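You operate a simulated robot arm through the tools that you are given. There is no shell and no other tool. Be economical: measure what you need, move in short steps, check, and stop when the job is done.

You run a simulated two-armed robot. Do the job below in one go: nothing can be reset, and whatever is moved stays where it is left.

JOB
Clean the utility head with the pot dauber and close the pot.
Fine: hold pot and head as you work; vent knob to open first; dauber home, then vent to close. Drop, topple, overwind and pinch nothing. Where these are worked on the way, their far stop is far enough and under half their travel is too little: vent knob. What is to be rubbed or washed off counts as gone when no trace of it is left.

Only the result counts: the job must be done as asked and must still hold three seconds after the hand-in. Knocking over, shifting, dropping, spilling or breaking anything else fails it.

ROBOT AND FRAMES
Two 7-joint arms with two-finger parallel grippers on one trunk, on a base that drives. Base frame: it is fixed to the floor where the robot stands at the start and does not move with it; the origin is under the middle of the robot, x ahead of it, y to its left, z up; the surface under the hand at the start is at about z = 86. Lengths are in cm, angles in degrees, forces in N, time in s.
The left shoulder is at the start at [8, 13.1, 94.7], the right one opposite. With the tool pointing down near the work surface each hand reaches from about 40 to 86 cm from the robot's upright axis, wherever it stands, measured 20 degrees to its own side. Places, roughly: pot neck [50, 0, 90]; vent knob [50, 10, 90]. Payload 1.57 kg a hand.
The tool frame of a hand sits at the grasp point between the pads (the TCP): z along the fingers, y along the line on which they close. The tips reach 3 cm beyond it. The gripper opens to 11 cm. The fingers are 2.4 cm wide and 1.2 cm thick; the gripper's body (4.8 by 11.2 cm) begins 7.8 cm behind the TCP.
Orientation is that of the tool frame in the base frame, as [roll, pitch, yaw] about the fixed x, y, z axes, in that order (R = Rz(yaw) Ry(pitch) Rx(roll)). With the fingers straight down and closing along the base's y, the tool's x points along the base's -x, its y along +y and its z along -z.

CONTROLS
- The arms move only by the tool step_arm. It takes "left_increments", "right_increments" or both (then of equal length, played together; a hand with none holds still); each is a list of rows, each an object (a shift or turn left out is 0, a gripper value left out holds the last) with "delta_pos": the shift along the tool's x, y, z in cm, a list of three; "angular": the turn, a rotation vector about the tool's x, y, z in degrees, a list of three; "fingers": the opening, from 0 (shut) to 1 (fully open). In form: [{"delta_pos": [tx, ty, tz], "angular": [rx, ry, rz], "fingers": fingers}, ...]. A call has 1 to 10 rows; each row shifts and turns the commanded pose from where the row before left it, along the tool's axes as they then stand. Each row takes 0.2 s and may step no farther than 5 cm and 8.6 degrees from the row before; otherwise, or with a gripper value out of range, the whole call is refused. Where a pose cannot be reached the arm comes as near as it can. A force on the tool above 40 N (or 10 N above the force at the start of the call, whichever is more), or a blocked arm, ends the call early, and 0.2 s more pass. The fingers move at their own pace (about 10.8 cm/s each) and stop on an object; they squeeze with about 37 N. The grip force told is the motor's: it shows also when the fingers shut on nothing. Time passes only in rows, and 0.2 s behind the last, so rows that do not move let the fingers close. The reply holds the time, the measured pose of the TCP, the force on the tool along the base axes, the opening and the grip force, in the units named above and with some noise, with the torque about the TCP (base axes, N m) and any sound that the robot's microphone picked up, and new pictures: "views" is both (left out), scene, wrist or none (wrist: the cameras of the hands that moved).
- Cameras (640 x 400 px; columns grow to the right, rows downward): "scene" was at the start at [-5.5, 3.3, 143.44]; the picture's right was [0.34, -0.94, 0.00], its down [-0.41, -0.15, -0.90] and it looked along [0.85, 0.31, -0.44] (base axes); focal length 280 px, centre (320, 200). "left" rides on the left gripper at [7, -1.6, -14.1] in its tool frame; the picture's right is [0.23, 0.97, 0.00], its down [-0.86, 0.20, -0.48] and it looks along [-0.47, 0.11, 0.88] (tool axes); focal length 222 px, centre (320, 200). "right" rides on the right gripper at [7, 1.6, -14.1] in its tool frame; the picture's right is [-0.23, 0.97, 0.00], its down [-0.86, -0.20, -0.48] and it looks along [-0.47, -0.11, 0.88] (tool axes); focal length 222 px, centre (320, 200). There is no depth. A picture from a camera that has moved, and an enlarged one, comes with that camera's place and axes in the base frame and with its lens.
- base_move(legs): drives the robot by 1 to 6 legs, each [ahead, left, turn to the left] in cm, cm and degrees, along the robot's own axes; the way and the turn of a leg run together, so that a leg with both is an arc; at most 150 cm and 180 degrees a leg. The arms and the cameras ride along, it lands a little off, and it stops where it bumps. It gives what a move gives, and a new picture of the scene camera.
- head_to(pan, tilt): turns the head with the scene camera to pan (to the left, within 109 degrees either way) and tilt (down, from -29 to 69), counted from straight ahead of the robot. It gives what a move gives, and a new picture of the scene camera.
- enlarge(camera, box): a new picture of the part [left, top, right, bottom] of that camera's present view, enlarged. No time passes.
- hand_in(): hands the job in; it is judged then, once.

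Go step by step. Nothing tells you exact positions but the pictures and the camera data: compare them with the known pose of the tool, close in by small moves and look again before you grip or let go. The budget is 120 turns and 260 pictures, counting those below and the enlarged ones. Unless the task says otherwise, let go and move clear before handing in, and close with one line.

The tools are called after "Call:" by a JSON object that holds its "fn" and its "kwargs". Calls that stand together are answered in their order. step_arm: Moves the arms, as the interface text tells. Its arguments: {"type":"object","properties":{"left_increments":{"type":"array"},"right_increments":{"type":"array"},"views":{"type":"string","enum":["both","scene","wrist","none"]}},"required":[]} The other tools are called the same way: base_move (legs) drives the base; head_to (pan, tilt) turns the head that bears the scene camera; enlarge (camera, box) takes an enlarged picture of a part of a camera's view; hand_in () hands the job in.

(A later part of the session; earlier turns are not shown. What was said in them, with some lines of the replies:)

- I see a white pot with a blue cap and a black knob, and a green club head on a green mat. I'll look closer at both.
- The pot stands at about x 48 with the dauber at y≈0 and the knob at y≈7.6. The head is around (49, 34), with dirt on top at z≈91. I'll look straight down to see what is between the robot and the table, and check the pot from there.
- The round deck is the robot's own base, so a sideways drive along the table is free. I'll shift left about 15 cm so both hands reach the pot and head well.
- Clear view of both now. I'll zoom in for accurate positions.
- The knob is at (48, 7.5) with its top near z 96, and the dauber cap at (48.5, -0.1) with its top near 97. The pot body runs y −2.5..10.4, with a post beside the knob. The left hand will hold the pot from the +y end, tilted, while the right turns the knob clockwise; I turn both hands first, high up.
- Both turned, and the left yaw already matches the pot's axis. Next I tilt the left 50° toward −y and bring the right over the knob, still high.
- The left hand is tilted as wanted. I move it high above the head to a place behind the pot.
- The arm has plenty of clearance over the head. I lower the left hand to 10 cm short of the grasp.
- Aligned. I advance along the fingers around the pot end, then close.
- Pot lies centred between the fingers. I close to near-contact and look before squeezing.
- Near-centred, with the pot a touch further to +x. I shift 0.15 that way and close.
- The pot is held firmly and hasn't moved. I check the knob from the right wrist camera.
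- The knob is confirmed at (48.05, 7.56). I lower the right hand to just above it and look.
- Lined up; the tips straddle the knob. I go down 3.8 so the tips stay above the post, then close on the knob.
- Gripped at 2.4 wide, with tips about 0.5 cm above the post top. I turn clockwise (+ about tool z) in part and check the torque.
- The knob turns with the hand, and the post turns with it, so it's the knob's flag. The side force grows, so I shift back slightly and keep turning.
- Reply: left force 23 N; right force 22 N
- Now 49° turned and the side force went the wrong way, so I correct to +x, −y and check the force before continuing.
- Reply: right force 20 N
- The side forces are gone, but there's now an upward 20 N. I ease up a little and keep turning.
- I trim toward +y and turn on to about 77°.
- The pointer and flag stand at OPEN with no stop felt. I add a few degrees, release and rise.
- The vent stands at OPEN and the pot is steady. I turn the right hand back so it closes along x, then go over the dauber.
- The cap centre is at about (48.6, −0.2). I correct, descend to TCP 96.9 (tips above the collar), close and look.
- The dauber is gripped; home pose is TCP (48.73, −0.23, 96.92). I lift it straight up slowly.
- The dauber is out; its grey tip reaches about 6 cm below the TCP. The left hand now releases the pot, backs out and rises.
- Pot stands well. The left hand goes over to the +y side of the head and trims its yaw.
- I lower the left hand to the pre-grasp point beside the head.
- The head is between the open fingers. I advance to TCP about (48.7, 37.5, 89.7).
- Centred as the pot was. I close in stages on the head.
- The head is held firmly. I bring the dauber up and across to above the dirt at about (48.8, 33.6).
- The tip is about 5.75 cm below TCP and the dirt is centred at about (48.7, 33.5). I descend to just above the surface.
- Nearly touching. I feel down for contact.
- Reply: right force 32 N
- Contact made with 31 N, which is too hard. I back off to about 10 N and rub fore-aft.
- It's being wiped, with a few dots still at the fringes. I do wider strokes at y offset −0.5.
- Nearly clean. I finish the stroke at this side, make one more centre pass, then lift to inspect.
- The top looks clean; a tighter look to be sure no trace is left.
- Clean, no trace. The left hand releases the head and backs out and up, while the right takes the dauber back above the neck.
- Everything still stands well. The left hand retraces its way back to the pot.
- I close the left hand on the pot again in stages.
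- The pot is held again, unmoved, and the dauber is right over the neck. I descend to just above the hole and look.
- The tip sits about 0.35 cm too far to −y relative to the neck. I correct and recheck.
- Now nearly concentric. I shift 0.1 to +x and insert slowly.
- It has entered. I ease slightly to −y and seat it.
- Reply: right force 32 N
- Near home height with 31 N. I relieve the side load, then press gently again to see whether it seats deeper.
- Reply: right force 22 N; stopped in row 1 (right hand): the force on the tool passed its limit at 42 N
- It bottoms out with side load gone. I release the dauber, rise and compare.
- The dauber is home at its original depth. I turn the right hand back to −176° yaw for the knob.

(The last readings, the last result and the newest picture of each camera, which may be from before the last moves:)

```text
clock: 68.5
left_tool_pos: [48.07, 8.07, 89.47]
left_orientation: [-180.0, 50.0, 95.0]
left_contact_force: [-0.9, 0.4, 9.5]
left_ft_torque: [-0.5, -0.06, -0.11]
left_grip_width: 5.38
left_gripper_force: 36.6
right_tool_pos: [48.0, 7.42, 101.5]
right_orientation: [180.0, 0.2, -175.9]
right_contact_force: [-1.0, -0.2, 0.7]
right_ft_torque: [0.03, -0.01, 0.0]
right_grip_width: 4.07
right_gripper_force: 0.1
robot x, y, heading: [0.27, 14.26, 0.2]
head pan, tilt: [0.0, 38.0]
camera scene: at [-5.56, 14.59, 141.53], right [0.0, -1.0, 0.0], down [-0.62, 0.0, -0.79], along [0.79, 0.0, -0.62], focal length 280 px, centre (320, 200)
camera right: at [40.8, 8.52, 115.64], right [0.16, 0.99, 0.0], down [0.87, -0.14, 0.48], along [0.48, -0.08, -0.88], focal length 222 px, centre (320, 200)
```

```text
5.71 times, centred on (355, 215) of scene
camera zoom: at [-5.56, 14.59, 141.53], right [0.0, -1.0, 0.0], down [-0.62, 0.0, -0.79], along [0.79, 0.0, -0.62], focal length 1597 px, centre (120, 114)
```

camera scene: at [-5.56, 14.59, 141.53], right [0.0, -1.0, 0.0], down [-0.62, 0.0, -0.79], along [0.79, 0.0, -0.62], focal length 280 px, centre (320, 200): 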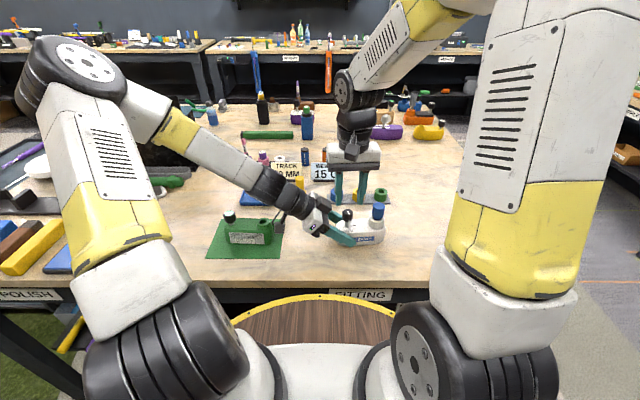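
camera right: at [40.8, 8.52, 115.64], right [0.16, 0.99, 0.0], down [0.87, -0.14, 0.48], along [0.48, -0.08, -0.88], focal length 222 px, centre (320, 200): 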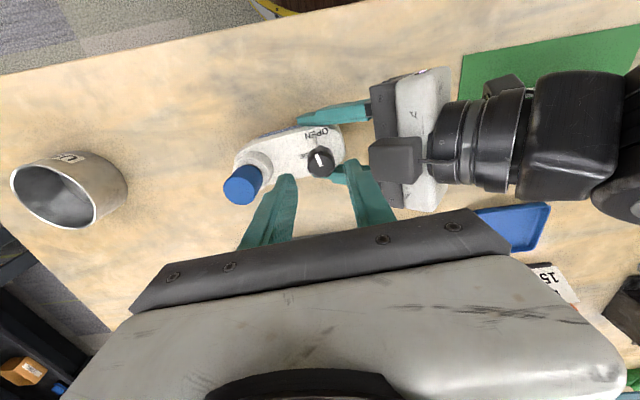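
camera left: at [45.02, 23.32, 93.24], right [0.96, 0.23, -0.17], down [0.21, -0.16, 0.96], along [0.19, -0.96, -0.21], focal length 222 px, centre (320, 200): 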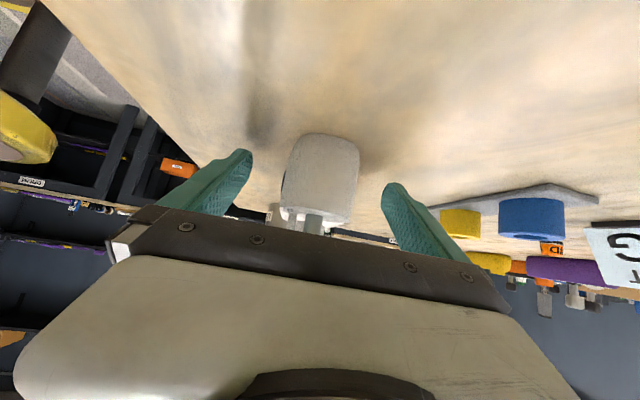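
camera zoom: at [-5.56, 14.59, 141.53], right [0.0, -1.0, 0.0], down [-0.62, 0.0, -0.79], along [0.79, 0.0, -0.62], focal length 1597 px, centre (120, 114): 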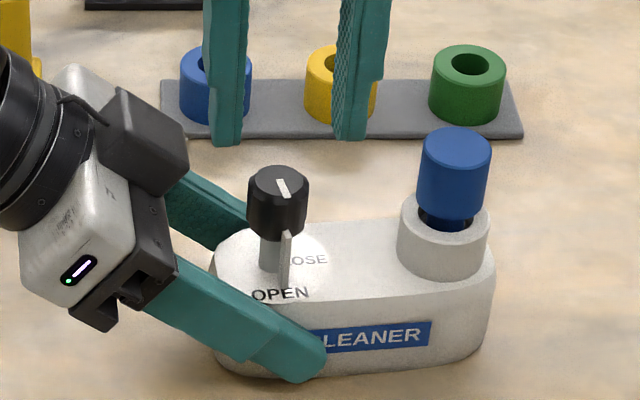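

The knob is at about (47.8, 7.5). I trim, descend and grip it.

Call:
{"fn": "step_arm", "kwargs": {"right_increments": [{"delta_pos": [0.2, 0.08, 2]}, {"delta_pos": [0, 0, 1.9]}, {"fingers": 0.3}, {"fingers": 0.25}, {"fingers": 0.2}, {"fingers": 0.1}, {}], "views": "wrist"}}

Call:
{"fn": "enlarge", "kwargs": {"camera": "right", "box": [260, 110, 380, 230]}}

```text
clock: 70.1
left_tool_pos: [48.01, 8.18, 89.46]
left_orientation: [179.9, 50.0, 95.0]
left_contact_force: [-5.2, 9.3, 11.7]
left_ft_torque: [-0.82, 0.0, -0.04]
left_grip_width: 5.38
left_gripper_force: 37.0
right_tool_pos: [47.82, 7.46, 97.69]
right_orientation: [-179.8, 0.2, -176.0]
right_contact_force: [3.5, -10.3, -2.0]
right_ft_torque: [-0.06, -0.29, 0.0]
right_grip_width: 2.46
right_gripper_force: 36.1
robot x, y, heading: [0.08, 14.1, 0.3]
head pan, tilt: [0.0, 38.0]
camera right: at [40.64, 8.65, 111.71], right [0.16, 0.99, 0.0], down [0.87, -0.14, 0.48], along [0.48, -0.08, -0.88], focal length 222 px, centre (320, 200)
```

right: 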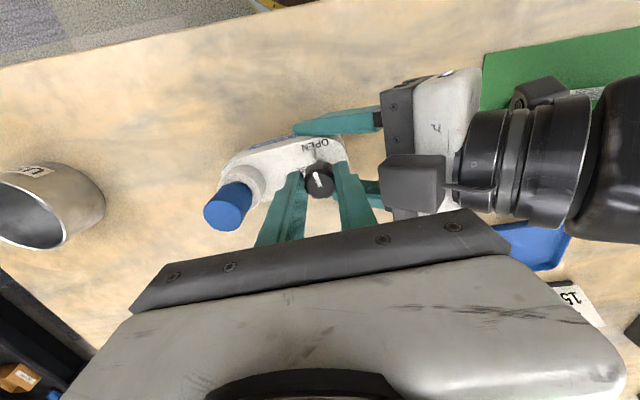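

```text
3.33 times, centred on (320, 170) of right
camera zoom: at [40.64, 8.65, 111.71], right [0.16, 0.99, 0.0], down [0.87, -0.14, 0.48], along [0.48, -0.08, -0.88], focal length 740 px, centre (320, 300)
```

zoom: 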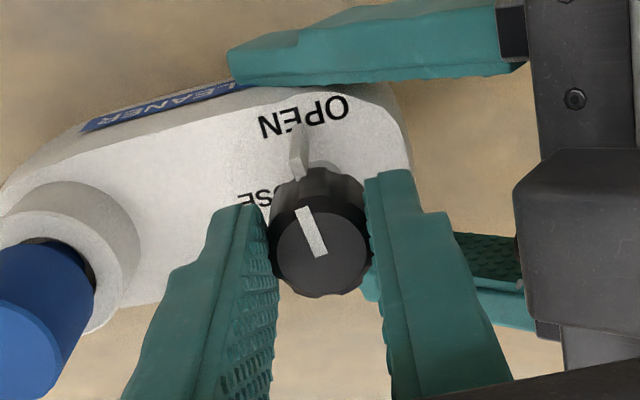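

Gripped. I relieve the y force and start turning back (counter-clockwise).

Call:
{"fn": "step_arm", "kwargs": {"right_increments": [{"delta_pos": [-0.05, -0.13, 0]}, {"angular": [0, 0, -6]}, {"angular": [0, 0, -7]}, {"angular": [0, 0, -7]}], "views": "none"}}

```text
clock: 71.1
left_tool_pos: [48.12, 8.11, 89.39]
left_orientation: [180.0, 50.0, 95.0]
left_contact_force: [1.9, 4.3, 6.8]
left_ft_torque: [-0.34, -0.05, 0.04]
left_grip_width: 5.37
left_gripper_force: 37.4
right_tool_pos: [47.83, 7.38, 97.51]
right_orientation: [-179.9, 0.0, -155.8]
right_contact_force: [-0.9, -3.0, -5.9]
right_ft_torque: [0.13, 0.14, -0.03]
right_grip_width: 2.43
right_gripper_force: 36.6
robot x, y, heading: [-0.29, 14.54, 0.2]
head pan, tilt: [0.0, 38.0]
```

Turning freely with low force. I continue.

Call:
{"fn": "step_arm", "kwargs": {"right_increments": [{"angular": [0, 0, -7]}, {"angular": [0, 0, -7]}, {"angular": [0, 0, -7]}], "views": "none"}}

```text
clock: 71.9
left_tool_pos: [48.0, 8.05, 89.39]
left_orientation: [-180.0, 49.9, 95.0]
left_contact_force: [3.0, 2.1, 5.1]
left_ft_torque: [-0.25, -0.05, 0.06]
left_grip_width: 5.38
left_gripper_force: 37.4
right_tool_pos: [47.92, 7.37, 97.69]
right_orientation: [-179.8, 0.1, -134.8]
right_contact_force: [-1.1, -3.9, 0.0]
right_ft_torque: [0.06, 0.21, -0.03]
right_grip_width: 2.42
right_gripper_force: 35.7
robot x, y, heading: [0.16, 14.34, 0.1]
head pan, tilt: [0.0, 38.0]
```

Call:
{"fn": "step_arm", "kwargs": {"right_increments": [{"angular": [0, 0, -7]}, {"angular": [0, 0, -7]}, {"angular": [0, 0, -7]}, {"angular": [0, 0, -6]}], "views": "wrist"}}

Call:
{"fn": "enlarge", "kwargs": {"camera": "right", "box": [260, 110, 380, 230]}}

```text
clock: 72.9
left_tool_pos: [48.17, 8.22, 89.49]
left_orientation: [-180.0, 50.0, 95.0]
left_contact_force: [2.4, 5.7, 3.5]
left_ft_torque: [-0.26, -0.34, -0.02]
left_grip_width: 5.36
left_gripper_force: 36.8
right_tool_pos: [47.99, 7.52, 97.76]
right_orientation: [-179.6, 0.2, -107.8]
right_contact_force: [3.2, -7.5, 11.5]
right_ft_torque: [-0.01, 0.1, -0.04]
right_grip_width: 2.41
right_gripper_force: 36.3
robot x, y, heading: [-0.02, 14.6, 0.2]
head pan, tilt: [0.0, 38.0]
camera right: at [44.13, 1.22, 111.72], right [-0.86, 0.51, 0.0], down [0.45, 0.75, 0.48], along [0.25, 0.41, -0.88], focal length 222 px, centre (320, 200)
```

right: 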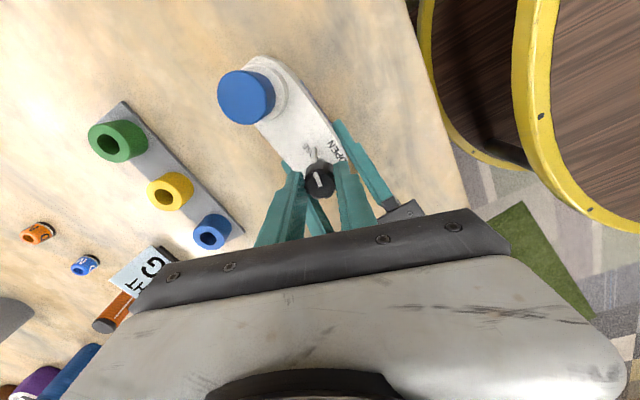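

```text
3.33 times, centred on (320, 170) of right
camera zoom: at [44.13, 1.22, 111.72], right [-0.86, 0.51, 0.0], down [0.45, 0.75, 0.48], along [0.25, 0.41, -0.88], focal length 740 px, centre (320, 300)
```

zoom: 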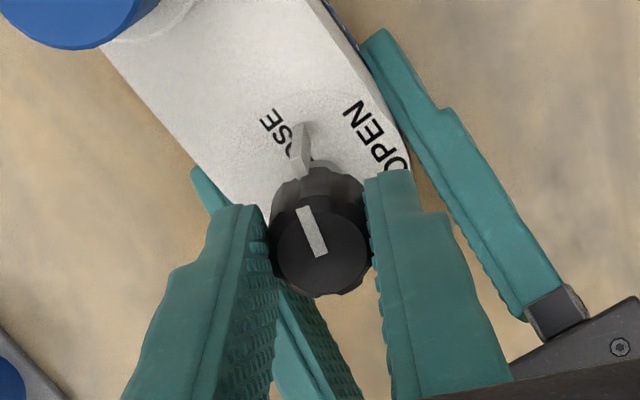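

About 13° remain to the start angle. I trim and proceed in small steps, watching the torque for the stop.

Call:
{"fn": "step_arm", "kwargs": {"right_increments": [{"delta_pos": [0.1, 0, -0.08]}, {"angular": [0, 0, -4]}, {"angular": [0, 0, -4]}], "views": "none"}}

Call:
{"fn": "step_arm", "kwargs": {"right_increments": [{"angular": [0, 0, -3]}], "views": "wrist"}}

Call:
{"fn": "enlarge", "kwargs": {"camera": "right", "box": [260, 110, 380, 230]}}

```text
clock: 73.7
left_tool_pos: [47.89, 8.17, 89.44]
left_orientation: [-179.9, 50.0, 95.0]
left_contact_force: [-5.3, 2.8, 3.1]
left_ft_torque: [-0.18, -0.27, -0.04]
left_grip_width: 5.34
left_gripper_force: 36.9
right_tool_pos: [47.89, 7.4, 97.62]
right_orientation: [-179.8, 0.1, -99.9]
right_contact_force: [3.9, -3.5, 0.9]
right_ft_torque: [0.01, 0.04, -0.02]
right_grip_width: 2.43
right_gripper_force: 36.3
robot x, y, heading: [0.0, 14.27, 0.4]
head pan, tilt: [0.0, 38.0]
```

```text
clock: 74.1
left_tool_pos: [48.05, 8.14, 89.41]
left_orientation: [-179.9, 50.1, 95.0]
left_contact_force: [-4.8, -0.3, 1.8]
left_ft_torque: [-0.01, 0.07, -0.04]
left_grip_width: 5.37
left_gripper_force: 36.8
right_tool_pos: [48.0, 7.3, 97.63]
right_orientation: [-179.8, 0.0, -96.8]
right_contact_force: [4.9, -0.4, -2.5]
right_ft_torque: [-0.02, -0.44, -0.02]
right_grip_width: 2.45
right_gripper_force: 36.2
robot x, y, heading: [-0.27, 14.51, 0.2]
head pan, tilt: [0.0, 38.0]
camera right: at [45.37, 0.58, 111.75], right [-0.94, 0.34, 0.0], down [0.3, 0.83, 0.48], along [0.17, 0.45, -0.88], focal length 222 px, centre (320, 200)
```

right: 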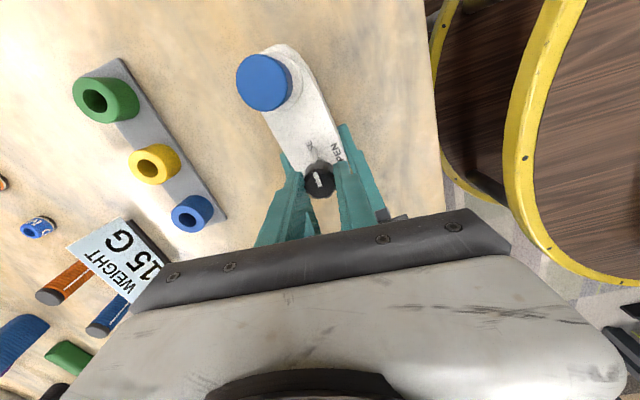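

```text
3.33 times, centred on (320, 170) of right
camera zoom: at [45.37, 0.58, 111.75], right [-0.94, 0.34, 0.0], down [0.3, 0.83, 0.48], along [0.17, 0.45, -0.88], focal length 740 px, centre (320, 300)
```

zoom: 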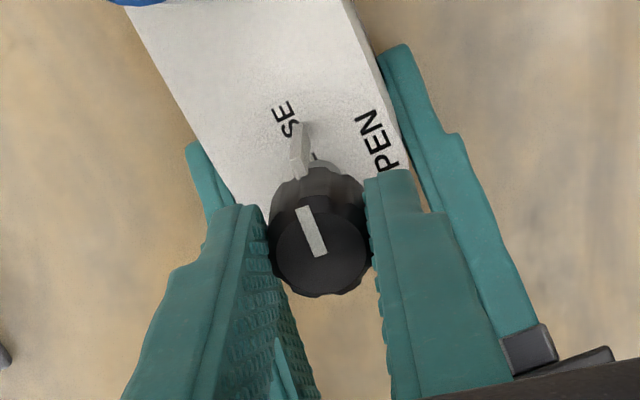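

Call:
{"fn": "step_arm", "kwargs": {"right_increments": [{"angular": [0, 0, -2]}], "views": "none"}}

Call:
{"fn": "step_arm", "kwargs": {"right_increments": [{"angular": [0, 0, -2]}], "views": "none"}}

Call:
{"fn": "enlarge", "kwargs": {"camera": "right", "box": [260, 110, 380, 230]}}

```text
clock: 74.5
left_tool_pos: [47.95, 8.04, 89.43]
left_orientation: [-179.9, 50.1, 95.0]
left_contact_force: [-6.4, 0.2, 5.7]
left_ft_torque: [-0.05, -0.02, -0.04]
left_grip_width: 5.36
left_gripper_force: 37.1
right_tool_pos: [47.89, 7.37, 97.79]
right_orientation: [-179.8, 0.1, -94.9]
right_contact_force: [7.1, 1.4, -5.9]
right_ft_torque: [0.13, -0.54, 0.01]
right_grip_width: 2.44
right_gripper_force: 36.2
robot x, y, heading: [-0.14, 14.56, 0.0]
head pan, tilt: [0.0, 38.0]
```

```text
clock: 74.9
left_tool_pos: [47.98, 8.09, 89.48]
left_orientation: [-179.9, 50.1, 95.0]
left_contact_force: [-9.8, 0.8, 11.3]
left_ft_torque: [-0.21, -0.17, -0.11]
left_grip_width: 5.35
left_gripper_force: 37.4
right_tool_pos: [47.98, 7.35, 97.64]
right_orientation: [-179.9, 0.0, -92.9]
right_contact_force: [9.3, -0.2, -10.9]
right_ft_torque: [0.1, -0.62, 0.01]
right_grip_width: 2.43
right_gripper_force: 36.9
robot x, y, heading: [0.17, 14.73, -0.0]
head pan, tilt: [0.0, 38.0]
```

```text
3.33 times, centred on (320, 170) of right
camera zoom: at [45.81, 0.4, 111.81], right [-0.96, 0.28, 0.0], down [0.24, 0.84, 0.48], along [0.13, 0.46, -0.88], focal length 740 px, centre (320, 300)
```

zoom: 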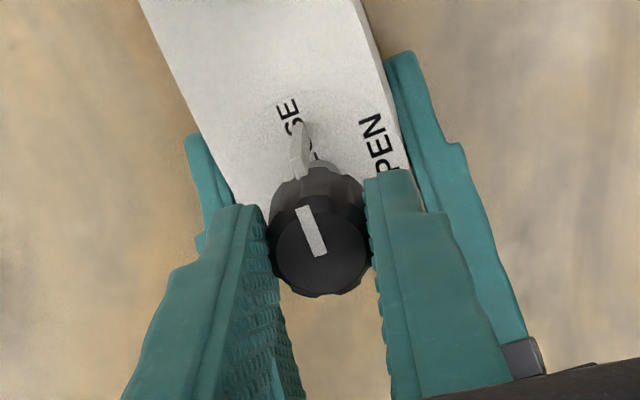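

No stop felt yet. I trim the forces and creep on.

Call:
{"fn": "step_arm", "kwargs": {"right_increments": [{"delta_pos": [0, -0.12, 0.08]}, {"angular": [0, 0, -2]}], "views": "none"}}

Call:
{"fn": "step_arm", "kwargs": {"right_increments": [{"angular": [0, 0, -2]}], "views": "none"}}

Call:
{"fn": "enlarge", "kwargs": {"camera": "right", "box": [260, 110, 380, 230]}}

```text
clock: 75.5
left_tool_pos: [48.04, 8.19, 89.37]
left_orientation: [180.0, 50.1, 95.2]
left_contact_force: [-3.7, -4.9, 3.3]
left_ft_torque: [0.12, 0.11, -0.01]
left_grip_width: 5.35
left_gripper_force: 36.8
right_tool_pos: [47.97, 7.52, 97.67]
right_orientation: [-179.8, 0.0, -90.8]
right_contact_force: [5.1, 3.7, 0.5]
right_ft_torque: [0.24, -0.38, 0.03]
right_grip_width: 2.44
right_gripper_force: 36.4
robot x, y, heading: [0.08, 14.2, -0.0]
head pan, tilt: [0.0, 38.0]
```

```text
clock: 75.9
left_tool_pos: [48.1, 8.16, 89.48]
left_orientation: [-180.0, 50.0, 95.2]
left_contact_force: [-2.4, -4.5, 0.7]
left_ft_torque: [-0.01, 0.07, 0.22]
left_grip_width: 5.36
left_gripper_force: 37.3
right_tool_pos: [48.03, 7.27, 97.62]
right_orientation: [-179.8, 0.0, -88.9]
right_contact_force: [3.6, 3.4, 5.7]
right_ft_torque: [0.16, -0.24, -0.17]
right_grip_width: 2.45
right_gripper_force: 36.0
robot x, y, heading: [-0.33, 14.54, 0.0]
head pan, tilt: [0.0, 38.0]
```

```text
3.33 times, centred on (320, 170) of right
camera zoom: at [46.39, 0.29, 111.75], right [-0.98, 0.21, 0.0], down [0.18, 0.86, 0.48], along [0.1, 0.47, -0.88], focal length 740 px, centre (320, 300)
```

zoom: 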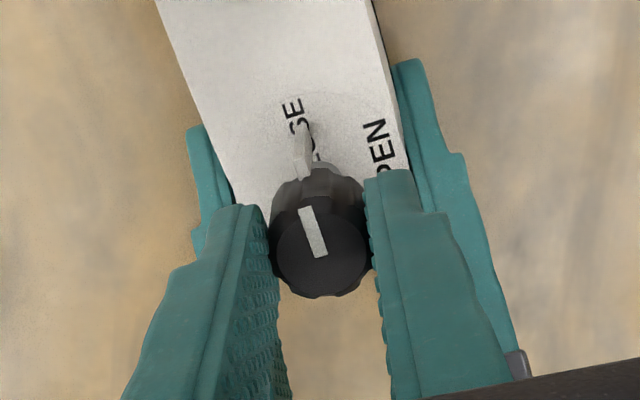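

The torque jumped to −0.17 and the flag covers CLOSE as at the start, so this is the stop. I relieve it a touch, release and rise.

Call:
{"fn": "step_arm", "kwargs": {"right_increments": [{"angular": [0, 0, 0.8]}, {"fingers": 0.37}, {}, {"delta_pos": [0, 0, -2]}, {"delta_pos": [0, 0, -4]}, {"delta_pos": [0, 0, -4]}, {"delta_pos": [0, 0, -4]}], "views": "wrist"}}

Call:
{"fn": "enlarge", "kwargs": {"camera": "right", "box": [270, 50, 370, 150]}}

Call:
{"fn": "enlarge", "kwargs": {"camera": "scene", "box": [320, 190, 400, 250]}}

```text
clock: 77.5
left_tool_pos: [48.02, 8.22, 89.44]
left_orientation: [-179.9, 49.9, 95.1]
left_contact_force: [-0.3, 0.2, -0.5]
left_ft_torque: [0.1, 0.05, 0.0]
left_grip_width: 5.34
left_gripper_force: 36.8
right_tool_pos: [48.09, 7.43, 111.67]
right_orientation: [-179.8, 0.1, -89.7]
right_contact_force: [0.6, 1.0, -0.6]
right_ft_torque: [-0.01, 0.05, -0.02]
right_grip_width: 4.11
right_gripper_force: 0.1
robot x, y, heading: [0.18, 14.35, 0.1]
head pan, tilt: [0.0, 38.0]
camera right: at [46.44, 0.35, 125.86], right [-0.98, 0.22, 0.0], down [0.19, 0.86, 0.48], along [0.11, 0.47, -0.88], focal length 222 px, centre (320, 200)
```

right: 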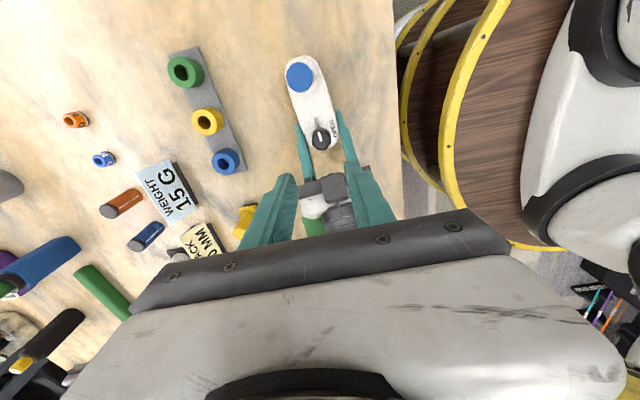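

```text
4.00 times, centred on (320, 100) of right
camera zoom: at [46.44, 0.35, 125.86], right [-0.98, 0.22, 0.0], down [0.19, 0.86, 0.48], along [0.11, 0.47, -0.88], focal length 888 px, centre (320, 600)
```

zoom: 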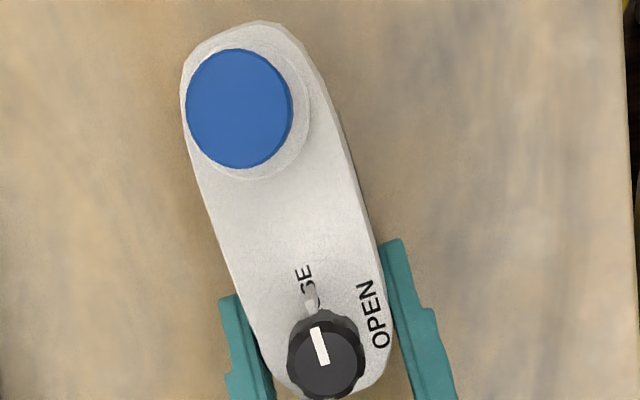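

```text
6.67 times, centred on (360, 220) of scene
camera zoom: at [-5.49, 14.59, 141.54], right [0.0, -1.0, 0.0], down [-0.62, 0.0, -0.79], along [0.79, 0.0, -0.62], focal length 1863 px, centre (53, 67)
```

zoom: 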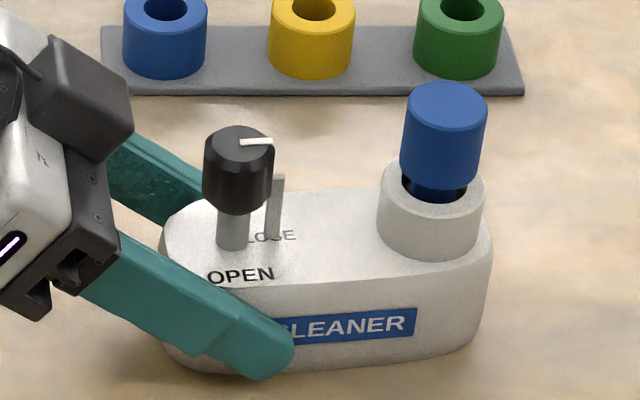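

The vent is closed, with flag and pointer exactly as at the start. Now the left hand opens gently, backs out and rises.

Call:
{"fn": "step_arm", "kwargs": {"left_increments": [{"fingers": 0.52}, {"fingers": 0.65}, {"fingers": 0.8}, {"delta_pos": [0, 0, -2]}, {"delta_pos": [0, 0, -4]}, {"delta_pos": [0, 0, -4]}, {"delta_pos": [-3.07, 0, -2.56]}, {"delta_pos": [-3.07, 0, -2.56]}, {"delta_pos": [-3.07, 0, -2.56]}, {"delta_pos": [-3.07, 0, -2.56]}], "right_increments": [{}, {}, {}, {}, {"delta_pos": [3, 0, -3]}, {"delta_pos": [3, 0, -3]}, {"delta_pos": [3, 0, -3]}, {}, {}, {}], "views": "scene"}}

Call:
{"fn": "enlarge", "kwargs": {"camera": "scene", "box": [320, 190, 400, 250]}}

Call:
{"fn": "enlarge", "kwargs": {"camera": "scene", "box": [205, 200, 293, 260]}}

```text
clock: 79.7
left_tool_pos: [47.19, 15.9, 111.97]
left_orientation: [-179.9, 50.0, 95.1]
left_contact_force: [0.6, 0.4, 0.6]
left_ft_torque: [0.02, 0.02, 0.0]
left_grip_width: 8.8
left_gripper_force: 0.0
right_tool_pos: [48.13, -1.41, 120.56]
right_orientation: [-179.8, 0.1, -89.8]
right_contact_force: [0.7, -0.1, -0.7]
right_ft_torque: [0.01, -0.02, 0.0]
right_grip_width: 4.09
right_gripper_force: 0.0
robot x, y, heading: [0.34, 14.48, -0.1]
head pan, tilt: [0.0, 38.0]
camera scene: at [-5.5, 14.6, 141.54], right [0.0, -1.0, 0.0], down [-0.62, 0.0, -0.79], along [0.79, 0.0, -0.62], focal length 280 px, centre (320, 200)
```

scene: 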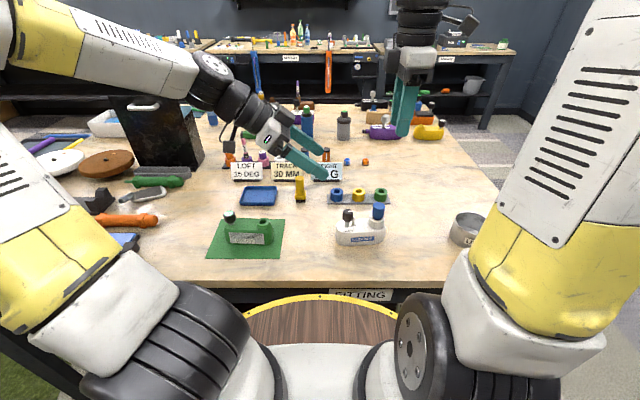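

```text
6.67 times, centred on (360, 220) of scene
camera zoom: at [-5.5, 14.6, 141.54], right [0.0, -1.0, 0.0], down [-0.62, 0.0, -0.79], along [0.79, 0.0, -0.62], focal length 1863 px, centre (53, 67)
```

zoom: 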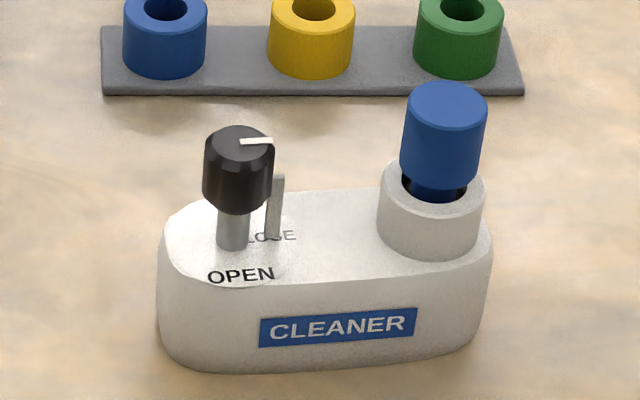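

```text
6.67 times, centred on (249, 230) of scene
camera zoom: at [-5.5, 14.6, 141.54], right [0.0, -1.0, 0.0], down [-0.62, 0.0, -0.79], along [0.79, 0.0, -0.62], focal length 1863 px, centre (793, 0)
```

zoom: 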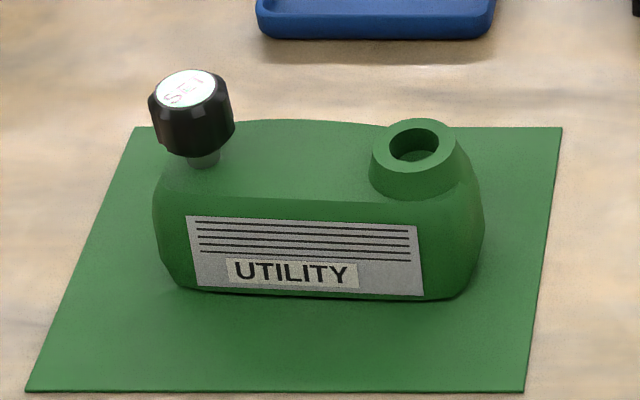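

The head is clean and upright on its mat. The pot stands closed with the dauber home, and both hands are clear, so I hand in.

Call:
{"fn": "hand_in", "kwargs": {}}

```text
The job is handed in.
```

The utility head is clean, with no trace of dirt left in the close-up. The dauber is back in the pot at its original depth, and the vent knob is turned back to CLOSE until it met its stop. The pot ended up turned by roughly 1.5° from where it started. Both hands have let go and are clear, and nothing was dropped or knocked over.
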